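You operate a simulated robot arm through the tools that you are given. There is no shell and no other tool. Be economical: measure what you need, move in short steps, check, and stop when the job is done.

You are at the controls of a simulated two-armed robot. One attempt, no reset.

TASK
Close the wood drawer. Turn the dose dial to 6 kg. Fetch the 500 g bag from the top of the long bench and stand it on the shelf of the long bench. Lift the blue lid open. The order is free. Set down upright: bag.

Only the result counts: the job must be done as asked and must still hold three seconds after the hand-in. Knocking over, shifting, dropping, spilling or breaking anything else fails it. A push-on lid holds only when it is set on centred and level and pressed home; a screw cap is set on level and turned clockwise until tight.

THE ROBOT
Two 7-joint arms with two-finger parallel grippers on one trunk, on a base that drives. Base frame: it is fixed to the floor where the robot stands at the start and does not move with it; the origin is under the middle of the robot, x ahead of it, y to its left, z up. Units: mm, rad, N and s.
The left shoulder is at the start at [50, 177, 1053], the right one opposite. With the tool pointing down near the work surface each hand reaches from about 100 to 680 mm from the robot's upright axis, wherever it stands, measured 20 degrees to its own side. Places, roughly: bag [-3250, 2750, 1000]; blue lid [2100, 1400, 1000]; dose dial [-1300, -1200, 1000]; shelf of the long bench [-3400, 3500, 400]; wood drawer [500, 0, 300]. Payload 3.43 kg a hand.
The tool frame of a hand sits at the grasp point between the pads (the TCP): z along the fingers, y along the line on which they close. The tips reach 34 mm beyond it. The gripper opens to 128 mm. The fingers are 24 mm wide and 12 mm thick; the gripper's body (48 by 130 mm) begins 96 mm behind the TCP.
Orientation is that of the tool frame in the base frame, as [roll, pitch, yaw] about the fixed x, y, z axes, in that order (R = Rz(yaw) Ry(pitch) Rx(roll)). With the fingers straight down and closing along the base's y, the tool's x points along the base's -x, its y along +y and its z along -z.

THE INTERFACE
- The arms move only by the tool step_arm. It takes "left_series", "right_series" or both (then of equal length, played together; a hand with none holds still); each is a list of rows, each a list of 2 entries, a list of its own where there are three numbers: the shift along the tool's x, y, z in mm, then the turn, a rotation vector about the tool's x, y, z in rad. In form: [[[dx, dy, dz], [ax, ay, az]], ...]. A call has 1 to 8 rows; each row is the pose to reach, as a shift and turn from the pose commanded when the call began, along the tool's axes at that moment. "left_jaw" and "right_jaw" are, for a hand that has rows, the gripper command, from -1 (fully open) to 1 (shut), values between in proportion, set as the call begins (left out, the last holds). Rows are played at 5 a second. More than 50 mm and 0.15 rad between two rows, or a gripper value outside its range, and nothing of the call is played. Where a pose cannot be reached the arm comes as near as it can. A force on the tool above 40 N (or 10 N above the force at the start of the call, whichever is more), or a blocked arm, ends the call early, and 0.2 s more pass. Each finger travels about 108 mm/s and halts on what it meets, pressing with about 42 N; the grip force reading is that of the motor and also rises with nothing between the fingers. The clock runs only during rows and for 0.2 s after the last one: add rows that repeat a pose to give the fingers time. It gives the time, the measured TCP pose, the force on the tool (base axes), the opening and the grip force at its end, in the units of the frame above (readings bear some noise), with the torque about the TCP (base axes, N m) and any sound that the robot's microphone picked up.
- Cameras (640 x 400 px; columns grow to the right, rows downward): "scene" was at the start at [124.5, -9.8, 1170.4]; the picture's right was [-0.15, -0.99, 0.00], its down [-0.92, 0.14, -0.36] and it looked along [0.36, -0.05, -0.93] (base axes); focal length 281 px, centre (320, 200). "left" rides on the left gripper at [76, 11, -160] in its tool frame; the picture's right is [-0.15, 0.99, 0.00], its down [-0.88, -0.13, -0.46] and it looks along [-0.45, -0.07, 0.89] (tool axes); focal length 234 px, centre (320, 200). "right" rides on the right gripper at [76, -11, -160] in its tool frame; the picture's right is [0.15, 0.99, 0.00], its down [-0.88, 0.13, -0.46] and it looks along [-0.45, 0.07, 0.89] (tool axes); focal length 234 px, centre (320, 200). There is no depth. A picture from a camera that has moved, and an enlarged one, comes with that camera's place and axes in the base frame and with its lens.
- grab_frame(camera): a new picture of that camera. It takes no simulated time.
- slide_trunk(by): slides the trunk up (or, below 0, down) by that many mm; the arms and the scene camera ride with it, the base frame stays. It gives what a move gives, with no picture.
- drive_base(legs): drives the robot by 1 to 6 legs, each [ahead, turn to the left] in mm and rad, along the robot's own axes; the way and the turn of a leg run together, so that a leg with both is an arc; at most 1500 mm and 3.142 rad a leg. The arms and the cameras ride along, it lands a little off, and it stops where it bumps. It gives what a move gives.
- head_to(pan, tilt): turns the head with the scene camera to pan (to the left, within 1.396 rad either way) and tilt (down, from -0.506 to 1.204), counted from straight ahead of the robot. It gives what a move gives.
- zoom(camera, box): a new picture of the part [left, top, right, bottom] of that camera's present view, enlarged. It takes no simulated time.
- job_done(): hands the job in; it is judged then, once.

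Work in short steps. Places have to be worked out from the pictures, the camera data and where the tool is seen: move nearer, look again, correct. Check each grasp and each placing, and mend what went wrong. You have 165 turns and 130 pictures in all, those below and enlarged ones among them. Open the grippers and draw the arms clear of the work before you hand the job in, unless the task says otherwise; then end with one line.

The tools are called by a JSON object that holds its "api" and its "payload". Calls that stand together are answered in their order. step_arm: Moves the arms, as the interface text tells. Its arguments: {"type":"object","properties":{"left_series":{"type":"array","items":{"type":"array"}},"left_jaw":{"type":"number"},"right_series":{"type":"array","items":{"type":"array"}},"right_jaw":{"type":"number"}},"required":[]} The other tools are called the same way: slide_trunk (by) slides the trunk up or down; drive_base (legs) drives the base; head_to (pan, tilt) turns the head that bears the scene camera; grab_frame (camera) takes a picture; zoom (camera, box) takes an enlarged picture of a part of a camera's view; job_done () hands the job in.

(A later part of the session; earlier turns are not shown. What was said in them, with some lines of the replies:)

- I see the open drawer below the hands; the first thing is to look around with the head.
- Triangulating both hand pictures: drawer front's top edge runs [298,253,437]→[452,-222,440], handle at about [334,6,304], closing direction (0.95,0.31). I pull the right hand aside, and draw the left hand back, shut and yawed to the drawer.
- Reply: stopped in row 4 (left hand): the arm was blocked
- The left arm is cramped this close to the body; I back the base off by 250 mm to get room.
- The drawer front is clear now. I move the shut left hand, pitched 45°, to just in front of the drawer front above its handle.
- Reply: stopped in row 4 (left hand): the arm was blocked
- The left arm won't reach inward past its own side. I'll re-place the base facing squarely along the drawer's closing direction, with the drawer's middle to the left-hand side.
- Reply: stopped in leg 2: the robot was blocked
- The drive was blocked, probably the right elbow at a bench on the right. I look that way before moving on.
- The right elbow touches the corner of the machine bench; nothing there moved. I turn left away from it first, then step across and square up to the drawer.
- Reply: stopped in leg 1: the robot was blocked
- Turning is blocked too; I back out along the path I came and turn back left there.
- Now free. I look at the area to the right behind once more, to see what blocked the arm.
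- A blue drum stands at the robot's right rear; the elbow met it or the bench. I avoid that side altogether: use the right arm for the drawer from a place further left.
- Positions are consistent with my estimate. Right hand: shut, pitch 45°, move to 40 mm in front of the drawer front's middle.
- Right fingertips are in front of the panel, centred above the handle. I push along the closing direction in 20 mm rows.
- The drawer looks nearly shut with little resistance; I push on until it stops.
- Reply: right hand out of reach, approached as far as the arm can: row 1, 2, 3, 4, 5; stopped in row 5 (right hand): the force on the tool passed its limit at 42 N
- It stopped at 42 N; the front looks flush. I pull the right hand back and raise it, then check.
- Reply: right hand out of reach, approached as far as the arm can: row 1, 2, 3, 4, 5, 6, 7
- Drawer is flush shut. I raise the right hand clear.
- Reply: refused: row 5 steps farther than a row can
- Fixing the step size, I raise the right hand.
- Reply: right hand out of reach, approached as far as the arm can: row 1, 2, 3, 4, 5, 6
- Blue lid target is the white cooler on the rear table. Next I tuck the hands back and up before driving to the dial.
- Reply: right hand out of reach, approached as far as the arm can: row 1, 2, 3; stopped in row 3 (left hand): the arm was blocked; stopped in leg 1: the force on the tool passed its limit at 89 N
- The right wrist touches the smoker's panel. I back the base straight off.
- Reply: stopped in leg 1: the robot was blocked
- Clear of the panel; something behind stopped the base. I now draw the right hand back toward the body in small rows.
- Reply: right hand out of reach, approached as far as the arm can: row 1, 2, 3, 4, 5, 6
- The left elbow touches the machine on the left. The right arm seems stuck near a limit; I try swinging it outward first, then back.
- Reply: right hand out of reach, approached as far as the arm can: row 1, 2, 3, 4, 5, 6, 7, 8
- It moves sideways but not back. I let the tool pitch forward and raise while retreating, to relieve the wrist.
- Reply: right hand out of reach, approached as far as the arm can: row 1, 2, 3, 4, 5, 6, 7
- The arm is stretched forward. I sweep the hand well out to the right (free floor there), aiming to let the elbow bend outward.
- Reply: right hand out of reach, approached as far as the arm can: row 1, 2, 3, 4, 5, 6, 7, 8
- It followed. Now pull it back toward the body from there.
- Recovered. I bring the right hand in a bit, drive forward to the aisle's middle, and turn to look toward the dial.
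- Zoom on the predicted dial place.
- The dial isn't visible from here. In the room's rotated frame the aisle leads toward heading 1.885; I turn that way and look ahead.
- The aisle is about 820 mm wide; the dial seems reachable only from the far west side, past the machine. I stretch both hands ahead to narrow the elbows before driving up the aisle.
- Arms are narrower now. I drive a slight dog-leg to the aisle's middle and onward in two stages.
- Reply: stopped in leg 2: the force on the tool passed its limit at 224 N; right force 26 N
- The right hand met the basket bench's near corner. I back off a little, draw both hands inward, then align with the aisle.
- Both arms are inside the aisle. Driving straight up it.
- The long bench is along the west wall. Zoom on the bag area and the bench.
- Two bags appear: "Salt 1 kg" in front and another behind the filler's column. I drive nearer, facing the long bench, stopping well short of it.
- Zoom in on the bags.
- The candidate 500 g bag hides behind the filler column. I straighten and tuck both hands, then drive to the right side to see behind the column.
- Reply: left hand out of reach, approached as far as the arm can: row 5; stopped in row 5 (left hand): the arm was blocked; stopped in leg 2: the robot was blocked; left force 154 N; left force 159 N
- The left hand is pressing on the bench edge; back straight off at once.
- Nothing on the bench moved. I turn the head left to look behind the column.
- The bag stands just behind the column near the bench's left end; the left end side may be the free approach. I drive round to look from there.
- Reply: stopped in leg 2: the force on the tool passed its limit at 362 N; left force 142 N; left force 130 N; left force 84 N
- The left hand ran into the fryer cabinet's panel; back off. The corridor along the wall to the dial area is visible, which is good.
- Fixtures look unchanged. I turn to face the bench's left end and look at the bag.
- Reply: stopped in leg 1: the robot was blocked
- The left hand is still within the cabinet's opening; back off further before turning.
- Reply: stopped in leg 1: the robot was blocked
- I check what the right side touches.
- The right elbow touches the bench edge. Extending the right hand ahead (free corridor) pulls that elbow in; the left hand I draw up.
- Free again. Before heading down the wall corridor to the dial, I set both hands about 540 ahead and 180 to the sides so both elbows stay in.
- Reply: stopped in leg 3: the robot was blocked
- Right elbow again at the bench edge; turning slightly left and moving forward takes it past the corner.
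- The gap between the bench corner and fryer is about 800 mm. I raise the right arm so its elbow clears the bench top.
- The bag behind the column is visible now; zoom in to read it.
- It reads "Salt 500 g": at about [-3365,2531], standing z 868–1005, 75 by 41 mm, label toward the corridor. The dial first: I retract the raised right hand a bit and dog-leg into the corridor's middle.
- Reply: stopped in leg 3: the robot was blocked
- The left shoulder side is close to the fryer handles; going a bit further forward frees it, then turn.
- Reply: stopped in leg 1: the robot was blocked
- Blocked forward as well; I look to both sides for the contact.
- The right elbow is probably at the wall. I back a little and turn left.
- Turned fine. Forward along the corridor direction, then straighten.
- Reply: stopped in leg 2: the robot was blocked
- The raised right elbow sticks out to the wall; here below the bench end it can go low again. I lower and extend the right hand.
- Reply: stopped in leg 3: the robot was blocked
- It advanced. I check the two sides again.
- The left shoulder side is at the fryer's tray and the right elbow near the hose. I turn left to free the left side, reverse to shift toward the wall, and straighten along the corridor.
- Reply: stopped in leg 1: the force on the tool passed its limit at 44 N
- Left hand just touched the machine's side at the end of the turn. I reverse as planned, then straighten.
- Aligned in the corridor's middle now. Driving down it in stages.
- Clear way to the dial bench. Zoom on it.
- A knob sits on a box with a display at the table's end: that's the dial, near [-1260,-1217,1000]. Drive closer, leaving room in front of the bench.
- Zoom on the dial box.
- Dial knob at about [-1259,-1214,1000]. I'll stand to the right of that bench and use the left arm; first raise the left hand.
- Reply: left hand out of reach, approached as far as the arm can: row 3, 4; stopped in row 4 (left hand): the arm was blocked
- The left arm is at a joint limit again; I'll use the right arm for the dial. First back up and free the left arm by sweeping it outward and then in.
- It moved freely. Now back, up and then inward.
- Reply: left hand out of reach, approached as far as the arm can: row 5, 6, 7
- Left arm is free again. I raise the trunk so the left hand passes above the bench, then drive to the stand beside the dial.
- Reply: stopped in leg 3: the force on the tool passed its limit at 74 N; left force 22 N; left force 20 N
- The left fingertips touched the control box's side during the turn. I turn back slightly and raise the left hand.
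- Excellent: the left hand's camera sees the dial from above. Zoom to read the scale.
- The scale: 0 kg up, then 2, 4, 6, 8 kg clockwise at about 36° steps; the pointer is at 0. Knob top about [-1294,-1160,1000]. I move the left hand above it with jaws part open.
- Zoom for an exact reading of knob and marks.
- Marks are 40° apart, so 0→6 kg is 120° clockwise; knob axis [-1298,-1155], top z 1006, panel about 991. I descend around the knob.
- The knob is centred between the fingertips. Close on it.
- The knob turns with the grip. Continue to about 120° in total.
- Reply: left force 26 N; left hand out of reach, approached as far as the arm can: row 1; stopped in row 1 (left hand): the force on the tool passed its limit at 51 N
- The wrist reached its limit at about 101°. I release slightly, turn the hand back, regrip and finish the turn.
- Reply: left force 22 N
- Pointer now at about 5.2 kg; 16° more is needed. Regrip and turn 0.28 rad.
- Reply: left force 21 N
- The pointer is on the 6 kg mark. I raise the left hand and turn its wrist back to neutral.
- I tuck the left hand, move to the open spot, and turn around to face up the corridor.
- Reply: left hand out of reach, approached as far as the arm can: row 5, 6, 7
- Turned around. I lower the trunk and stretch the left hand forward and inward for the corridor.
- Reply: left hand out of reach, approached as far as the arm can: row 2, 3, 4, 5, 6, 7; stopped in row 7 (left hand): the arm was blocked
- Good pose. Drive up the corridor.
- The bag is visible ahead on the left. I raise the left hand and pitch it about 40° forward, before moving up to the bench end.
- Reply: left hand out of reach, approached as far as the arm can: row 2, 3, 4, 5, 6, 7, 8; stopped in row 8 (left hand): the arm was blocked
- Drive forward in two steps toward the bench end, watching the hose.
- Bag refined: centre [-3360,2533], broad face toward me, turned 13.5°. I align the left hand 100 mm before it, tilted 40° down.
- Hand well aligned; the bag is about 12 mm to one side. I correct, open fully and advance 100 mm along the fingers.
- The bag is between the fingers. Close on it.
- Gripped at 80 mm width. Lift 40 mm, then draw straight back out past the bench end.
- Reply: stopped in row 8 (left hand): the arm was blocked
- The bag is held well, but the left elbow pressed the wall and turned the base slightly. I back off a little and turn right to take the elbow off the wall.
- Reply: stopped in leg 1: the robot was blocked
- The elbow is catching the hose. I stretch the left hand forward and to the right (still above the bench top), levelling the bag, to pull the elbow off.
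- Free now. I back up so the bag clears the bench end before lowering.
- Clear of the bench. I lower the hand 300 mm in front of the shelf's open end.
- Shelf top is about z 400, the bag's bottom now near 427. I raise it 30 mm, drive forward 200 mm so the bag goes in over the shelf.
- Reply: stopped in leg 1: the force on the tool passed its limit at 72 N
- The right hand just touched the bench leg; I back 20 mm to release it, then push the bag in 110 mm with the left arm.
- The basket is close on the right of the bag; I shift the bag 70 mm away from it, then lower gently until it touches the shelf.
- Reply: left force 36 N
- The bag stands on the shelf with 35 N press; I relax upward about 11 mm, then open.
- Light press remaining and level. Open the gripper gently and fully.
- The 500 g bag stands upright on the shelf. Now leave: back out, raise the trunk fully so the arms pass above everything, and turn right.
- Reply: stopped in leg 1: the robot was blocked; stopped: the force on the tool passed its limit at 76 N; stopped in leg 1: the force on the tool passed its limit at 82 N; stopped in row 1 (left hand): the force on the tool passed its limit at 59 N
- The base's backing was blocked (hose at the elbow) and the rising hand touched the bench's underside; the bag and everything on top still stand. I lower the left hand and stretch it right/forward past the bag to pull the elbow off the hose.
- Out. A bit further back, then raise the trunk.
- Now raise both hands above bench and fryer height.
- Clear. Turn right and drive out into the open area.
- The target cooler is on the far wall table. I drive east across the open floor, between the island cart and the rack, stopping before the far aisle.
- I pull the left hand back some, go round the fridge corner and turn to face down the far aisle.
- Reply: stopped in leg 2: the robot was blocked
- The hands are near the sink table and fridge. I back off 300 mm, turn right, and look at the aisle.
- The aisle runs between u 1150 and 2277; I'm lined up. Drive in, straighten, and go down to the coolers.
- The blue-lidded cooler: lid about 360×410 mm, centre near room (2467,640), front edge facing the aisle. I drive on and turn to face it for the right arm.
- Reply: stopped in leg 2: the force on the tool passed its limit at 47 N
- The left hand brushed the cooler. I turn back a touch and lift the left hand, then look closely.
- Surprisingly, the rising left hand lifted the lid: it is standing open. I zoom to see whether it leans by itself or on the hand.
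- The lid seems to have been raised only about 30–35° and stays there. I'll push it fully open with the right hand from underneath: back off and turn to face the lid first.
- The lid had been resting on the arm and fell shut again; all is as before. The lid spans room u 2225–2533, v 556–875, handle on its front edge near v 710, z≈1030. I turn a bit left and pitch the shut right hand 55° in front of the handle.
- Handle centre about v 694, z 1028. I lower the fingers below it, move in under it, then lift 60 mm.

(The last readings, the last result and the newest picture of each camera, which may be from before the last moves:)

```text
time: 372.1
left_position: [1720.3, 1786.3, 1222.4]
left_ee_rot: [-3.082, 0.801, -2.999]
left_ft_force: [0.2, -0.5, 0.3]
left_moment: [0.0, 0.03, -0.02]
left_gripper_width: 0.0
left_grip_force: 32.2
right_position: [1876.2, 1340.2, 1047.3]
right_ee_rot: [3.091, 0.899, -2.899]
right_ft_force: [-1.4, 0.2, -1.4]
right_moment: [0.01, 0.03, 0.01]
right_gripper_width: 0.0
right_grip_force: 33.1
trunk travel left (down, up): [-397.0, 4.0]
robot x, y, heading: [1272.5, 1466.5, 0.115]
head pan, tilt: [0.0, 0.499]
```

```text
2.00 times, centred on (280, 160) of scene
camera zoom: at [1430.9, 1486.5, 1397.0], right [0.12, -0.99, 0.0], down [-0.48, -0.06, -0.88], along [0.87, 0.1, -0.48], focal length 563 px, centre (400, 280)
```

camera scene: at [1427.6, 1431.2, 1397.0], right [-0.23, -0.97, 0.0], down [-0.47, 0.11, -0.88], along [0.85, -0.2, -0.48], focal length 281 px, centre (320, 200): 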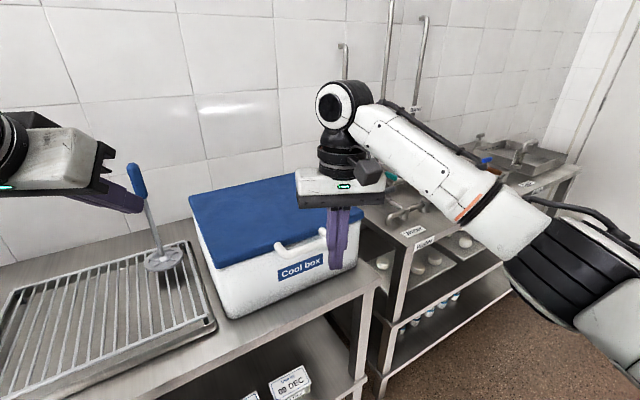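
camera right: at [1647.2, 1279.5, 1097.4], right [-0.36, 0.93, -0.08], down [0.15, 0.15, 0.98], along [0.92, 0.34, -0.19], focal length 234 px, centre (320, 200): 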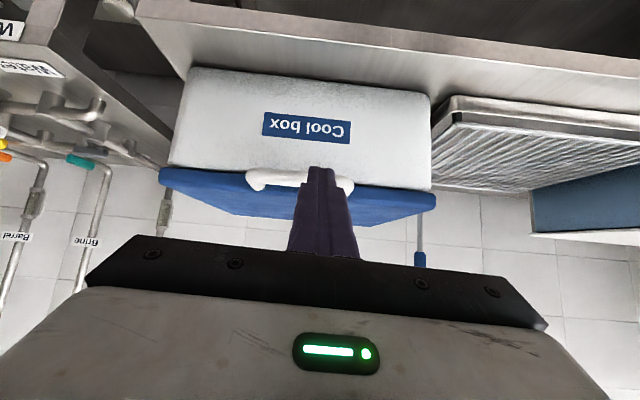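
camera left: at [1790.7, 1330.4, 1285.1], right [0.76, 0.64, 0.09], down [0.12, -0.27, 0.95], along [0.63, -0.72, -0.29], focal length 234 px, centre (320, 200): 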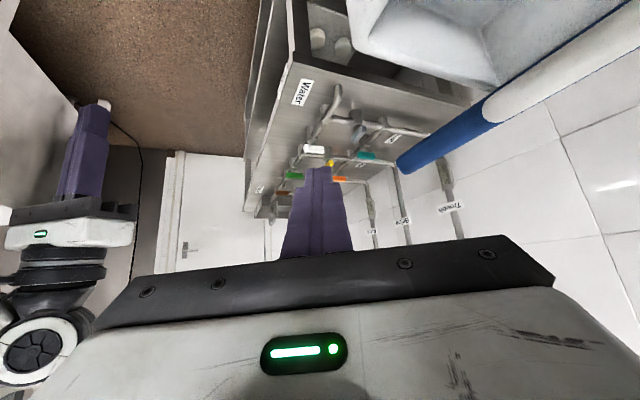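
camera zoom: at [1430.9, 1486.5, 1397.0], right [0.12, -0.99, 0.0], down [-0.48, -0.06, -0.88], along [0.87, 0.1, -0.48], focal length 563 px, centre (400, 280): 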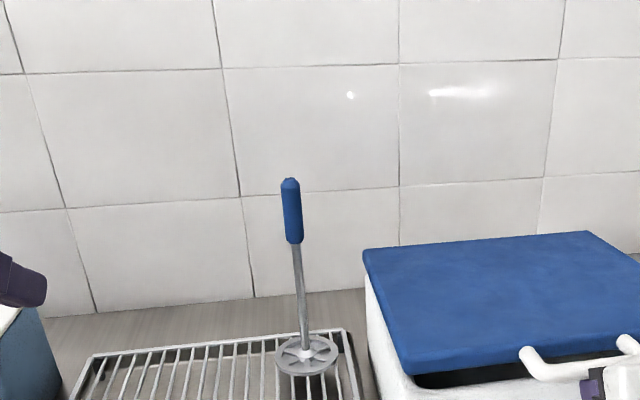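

The lid's front has lifted. Now follow the lid's arc upward and inward to about 60°.

{"api": "step_arm", "payload": {"right_series": [[[-35, 0, -12], [0, 0, 0]], [[-76, 0, -30], [0, 0, 0]], [[-118, 0, -40], [0, 0, 0]], [[-162, 0, -45.5], [0, 0, 0]], [[-206, 0, -44.7], [0, 0, 0]], [[-249, 0, -37], [0, 0, 0]], [[-291, 0, -24], [0, 0, 0]]]}}

{"api": "head_to", "payload": {"pan": -0.25, "tilt": 0.4}}

{"api": "grab_frame", "payload": {"camera": "scene"}}

```text
time: 373.7
left_position: [1721.8, 1786.9, 1221.8]
left_ee_rot: [-3.081, 0.804, -2.995]
left_ft_force: [0.3, 0.6, 0.5]
left_moment: [-0.01, 0.02, -0.03]
left_gripper_width: 0.1
left_grip_force: 33.0
right_position: [2034.6, 1379.6, 1291.4]
right_ee_rot: [3.091, 0.901, -2.897]
right_ft_force: [-0.4, 0.5, -0.3]
right_moment: [-0.03, -0.05, -0.09]
right_gripper_width: 0.0
right_grip_force: 33.6
trunk travel left (down, up): [-397.0, 4.0]
robot x, y, heading: [1270.3, 1469.9, 0.118]
head pan, tilt: [0.0, 0.499]
```

```text
time: 374.5
left_position: [1720.2, 1786.1, 1223.7]
left_ee_rot: [-3.081, 0.801, -2.997]
left_ft_force: [-1.0, -0.8, -0.1]
left_moment: [-0.02, -0.02, -0.02]
left_gripper_width: 0.0
left_grip_force: 33.1
right_position: [2033.4, 1379.5, 1290.5]
right_ee_rot: [3.089, 0.901, -2.899]
right_ft_force: [-3.2, 1.3, 2.0]
right_moment: [0.05, -0.03, 0.06]
right_gripper_width: 0.1
right_grip_force: 33.3
trunk travel left (down, up): [-397.0, 4.0]
robot x, y, heading: [1271.1, 1472.7, 0.119]
head pan, tilt: [-0.25, 0.4]
```

```text
7 pictures are left
camera scene: at [1431.3, 1463.9, 1406.3], right [-0.13, -0.99, 0.0], down [-0.39, 0.05, -0.92], along [0.91, -0.12, -0.39], focal length 281 px, centre (320, 200)
```

scene: 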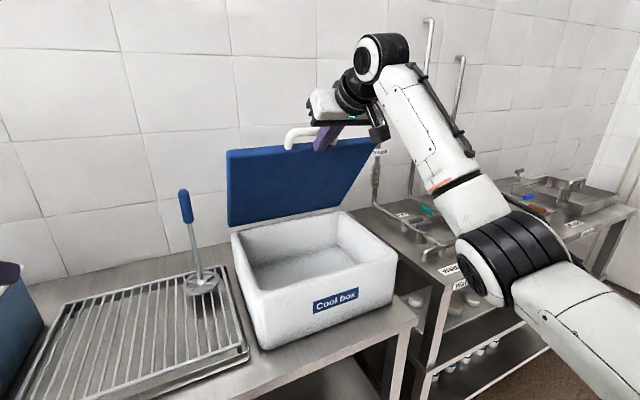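

The lid is at about 65–70° and resting on the fingers. I drive forward 70 mm, then push on past vertical.

{"api": "drive_base", "payload": {"legs": [[70, 0]]}}

{"api": "step_arm", "payload": {"right_series": [[[-28, 0, 25], [0, 0, 0]], [[-56, 0, 51], [0, 0, 0]], [[-85, 0, 77], [0, 0, 0]], [[-113, 0, 102], [0, 0, 0]], [[-125, 0, 120], [0, 0, 0]]]}}

{"api": "grab_frame", "payload": {"camera": "scene"}}

```text
time: 375.4
left_position: [1762.5, 1789.9, 1223.2]
left_ee_rot: [-3.082, 0.803, -2.998]
left_ft_force: [-0.3, -0.6, -0.9]
left_moment: [-0.01, -0.02, 0.03]
left_gripper_width: 0.0
left_grip_force: 32.9
right_position: [2071.7, 1389.8, 1315.2]
right_ee_rot: [3.082, 0.952, -2.891]
right_ft_force: [-5.1, 0.3, 6.5]
right_moment: [-0.02, -0.1, 0.05]
right_gripper_width: 0.0
right_grip_force: 32.9
trunk travel left (down, up): [-397.0, 4.0]
robot x, y, heading: [1311.7, 1477.5, 0.115]
head pan, tilt: [-0.25, 0.4]
stopped in leg 1: the force on the tool passed its limit at 47 N (the readings are from after the stop); the commanded pose is now the measured one
```

```text
time: 376.6
left_position: [1756.2, 1789.1, 1226.4]
left_ee_rot: [-3.083, 0.809, -3.0]
left_ft_force: [0.3, 0.7, 0.9]
left_moment: [-0.05, 0.0, -0.02]
left_gripper_width: 0.0
left_grip_force: 32.7
right_position: [2124.5, 1409.4, 1330.9]
right_ee_rot: [3.091, 0.984, -2.883]
right_ft_force: [-11.5, -9.5, 38.4]
right_moment: [0.31, -1.48, -0.21]
right_gripper_width: 0.0
right_grip_force: 32.7
right hand out of reach, approached as far as the arm can: row 2, 3, 4, 5
trunk travel left (down, up): [-397.0, 4.0]
robot x, y, heading: [1314.7, 1477.3, 0.115]
head pan, tilt: [-0.25, 0.4]
```

```text
6 pictures are left
camera scene: at [1466.6, 1467.4, 1407.4], right [-0.13, -0.99, 0.0], down [-0.38, 0.05, -0.92], along [0.92, -0.12, -0.38], focal length 281 px, centre (320, 200)
```

scene: 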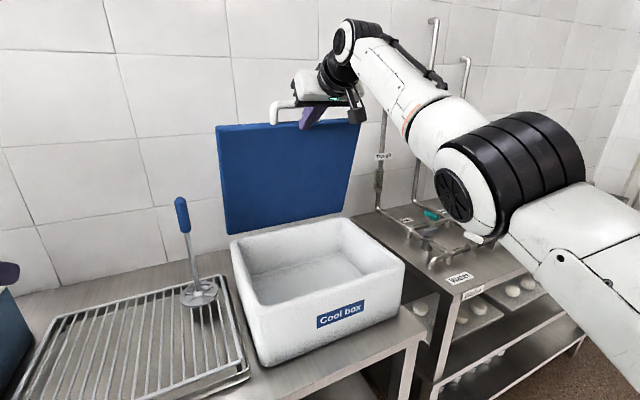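

The lid is near 80°; the arm is at its reach. I relieve the downward press a little and drive the base forward to push it on.

{"api": "step_arm", "payload": {"right_series": [[[-8, 0, -6], [0, 0, 0]], [[-16, 0, -11], [0, 0, 0]]]}}

{"api": "drive_base", "payload": {"legs": [[70, 0]]}}

{"api": "drive_base", "payload": {"legs": [[40, 0]]}}

{"api": "zoom", "payload": {"camera": "scene", "box": [180, 60, 420, 210]}}

```text
time: 377.2
left_position: [1765.1, 1790.2, 1220.6]
left_ee_rot: [-3.083, 0.802, -2.996]
left_ft_force: [0.5, 0.4, 0.3]
left_moment: [0.0, -0.01, 0.0]
left_gripper_width: 0.0
left_grip_force: 33.5
right_position: [2125.8, 1405.8, 1318.2]
right_ee_rot: [3.078, 0.931, -2.896]
right_ft_force: [-0.6, -0.2, -0.4]
right_moment: [-0.02, -0.02, 0.0]
right_gripper_width: 0.0
right_grip_force: 33.0
right hand out of reach, approached as far as the arm can: row 1, 2
trunk travel left (down, up): [-397.0, 4.0]
robot x, y, heading: [1313.3, 1473.4, 0.121]
head pan, tilt: [-0.25, 0.4]
```

```text
time: 378.3
left_position: [1833.1, 1798.9, 1223.2]
left_ee_rot: [-3.082, 0.801, -2.996]
left_ft_force: [0.4, -0.5, -0.1]
left_moment: [0.02, -0.02, 0.02]
left_gripper_width: 0.0
left_grip_force: 33.0
right_position: [2194.5, 1413.0, 1326.5]
right_ee_rot: [3.083, 0.945, -2.892]
right_ft_force: [1.3, 0.2, 0.0]
right_moment: [0.0, -0.01, 0.01]
right_gripper_width: 0.0
right_grip_force: 32.9
trunk travel left (down, up): [-397.0, 4.0]
robot x, y, heading: [1383.3, 1483.8, 0.113]
head pan, tilt: [-0.25, 0.4]
```

```text
time: 379.1
left_position: [1872.1, 1803.2, 1222.2]
left_ee_rot: [-3.081, 0.8, -3.0]
left_ft_force: [0.7, 1.0, 0.4]
left_moment: [-0.02, -0.01, -0.01]
left_gripper_width: 0.1
left_grip_force: 32.9
right_position: [2233.6, 1417.8, 1323.9]
right_ee_rot: [3.082, 0.943, -2.892]
right_ft_force: [0.2, 0.0, -1.1]
right_moment: [0.03, -0.01, 0.02]
right_gripper_width: 0.0
right_grip_force: 32.8
trunk travel left (down, up): [-397.0, 4.0]
robot x, y, heading: [1427.0, 1488.0, 0.116]
head pan, tilt: [-0.25, 0.4]
```

```text
2.67 times, centred on (300, 135) of scene
camera zoom: at [1583.6, 1481.3, 1406.0], right [-0.13, -0.99, 0.0], down [-0.39, 0.05, -0.92], along [0.91, -0.12, -0.39], focal length 750 px, centre (373, 373)
```

zoom: 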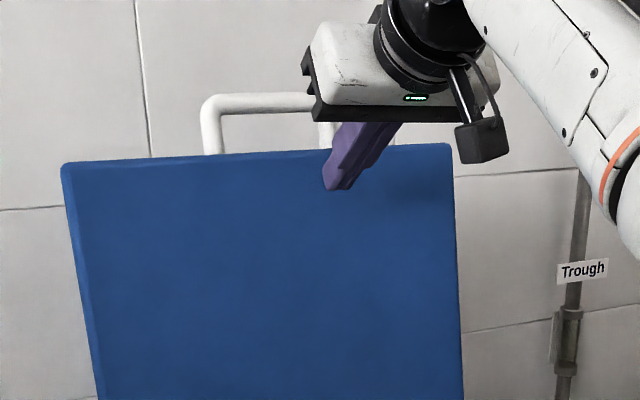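

The fingers carry no load any more and the lid leans back past vertical. I back straight away and check that it stays.

{"api": "drive_base", "payload": {"legs": [[-280, 0]]}}

{"api": "grab_frame", "payload": {"camera": "scene"}}

```text
time: 381.1
left_position: [1596.0, 1769.0, 1223.0]
left_ee_rot: [-3.083, 0.803, -3.007]
left_ft_force: [-0.2, 0.5, -0.3]
left_moment: [-0.01, 0.0, -0.02]
left_gripper_width: 0.0
left_grip_force: 32.8
right_position: [1955.0, 1379.7, 1325.7]
right_ee_rot: [3.082, 0.944, -2.902]
right_ft_force: [0.7, 0.0, 0.6]
right_moment: [0.02, 0.0, 0.0]
right_gripper_width: 0.0
right_grip_force: 32.9
trunk travel left (down, up): [-397.0, 4.0]
robot x, y, heading: [1143.1, 1456.8, 0.105]
head pan, tilt: [-0.25, 0.4]
```

```text
4 pictures are left
camera scene: at [1303.8, 1448.4, 1406.3], right [-0.14, -0.99, 0.0], down [-0.38, 0.06, -0.92], along [0.91, -0.13, -0.39], focal length 281 px, centre (320, 200)
```

scene: 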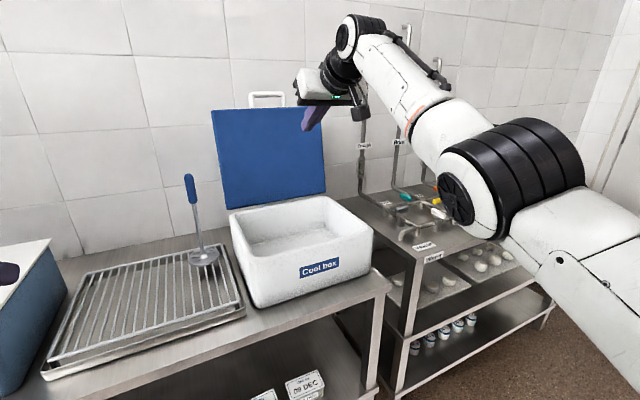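

The lid stays open. I open both grippers with the hands in free air and confirm once more.

{"api": "step_arm", "payload": {"left_series": [[[0, 0, 0], [0, 0, 0]], [[0, 0, -10], [0, 0, 0]], [[0, 0, -10], [0, 0, 0]], [[0, 0, -10], [0, 0, 0]]], "right_series": [[[0, 0, 0], [0, 0, 0]], [[0, 0, -15], [0, 0, 0]], [[0, 0, -15], [0, 0, 0]], [[0, 0, -15], [0, 0, 0]]], "left_jaw": -1, "right_jaw": -1}}

{"api": "grab_frame", "payload": {"camera": "scene"}}

```text
time: 382.1
left_position: [1589.5, 1766.0, 1230.0]
left_ee_rot: [-3.084, 0.803, -3.006]
left_ft_force: [0.5, -0.2, 0.5]
left_moment: [0.0, -0.01, 0.04]
left_gripper_width: 128.0
left_grip_force: 0.1
right_position: [1941.7, 1376.3, 1333.9]
right_ee_rot: [3.082, 0.942, -2.901]
right_ft_force: [-0.4, -0.8, -0.1]
right_moment: [0.01, 0.01, 0.02]
right_gripper_width: 128.0
right_grip_force: 0.1
trunk travel left (down, up): [-397.0, 4.0]
robot x, y, heading: [1141.4, 1458.4, 0.106]
head pan, tilt: [-0.25, 0.4]
```

```text
3 pictures are left
camera scene: at [1304.3, 1448.3, 1406.2], right [-0.14, -0.99, 0.0], down [-0.39, 0.06, -0.92], along [0.91, -0.13, -0.39], focal length 281 px, centre (320, 200)
```

scene: 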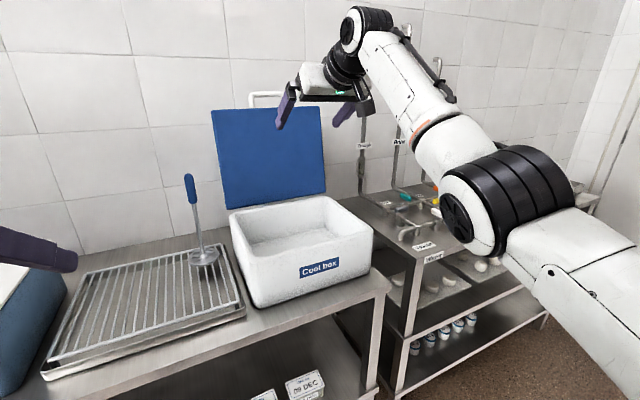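

All four parts are done: drawer shut, dial on 6 kg, bag upright on the shelf, lid standing open; the hands are clear. Handing in.

{"api": "job_done", "payload": {}}

```text
The job is handed in.
```

I handed the job in with all four parts done: the wood drawer is closed, the dose dial is on 6 kg, the 500 g bag stands upright on the long bench's shelf, and the blue lid stands open. However, the arms and base bumped fixed furniture several times (up to about 362 N, on the fryer cabinet). I saw nothing knocked over or moved, but I did not look at every spot I touched again.
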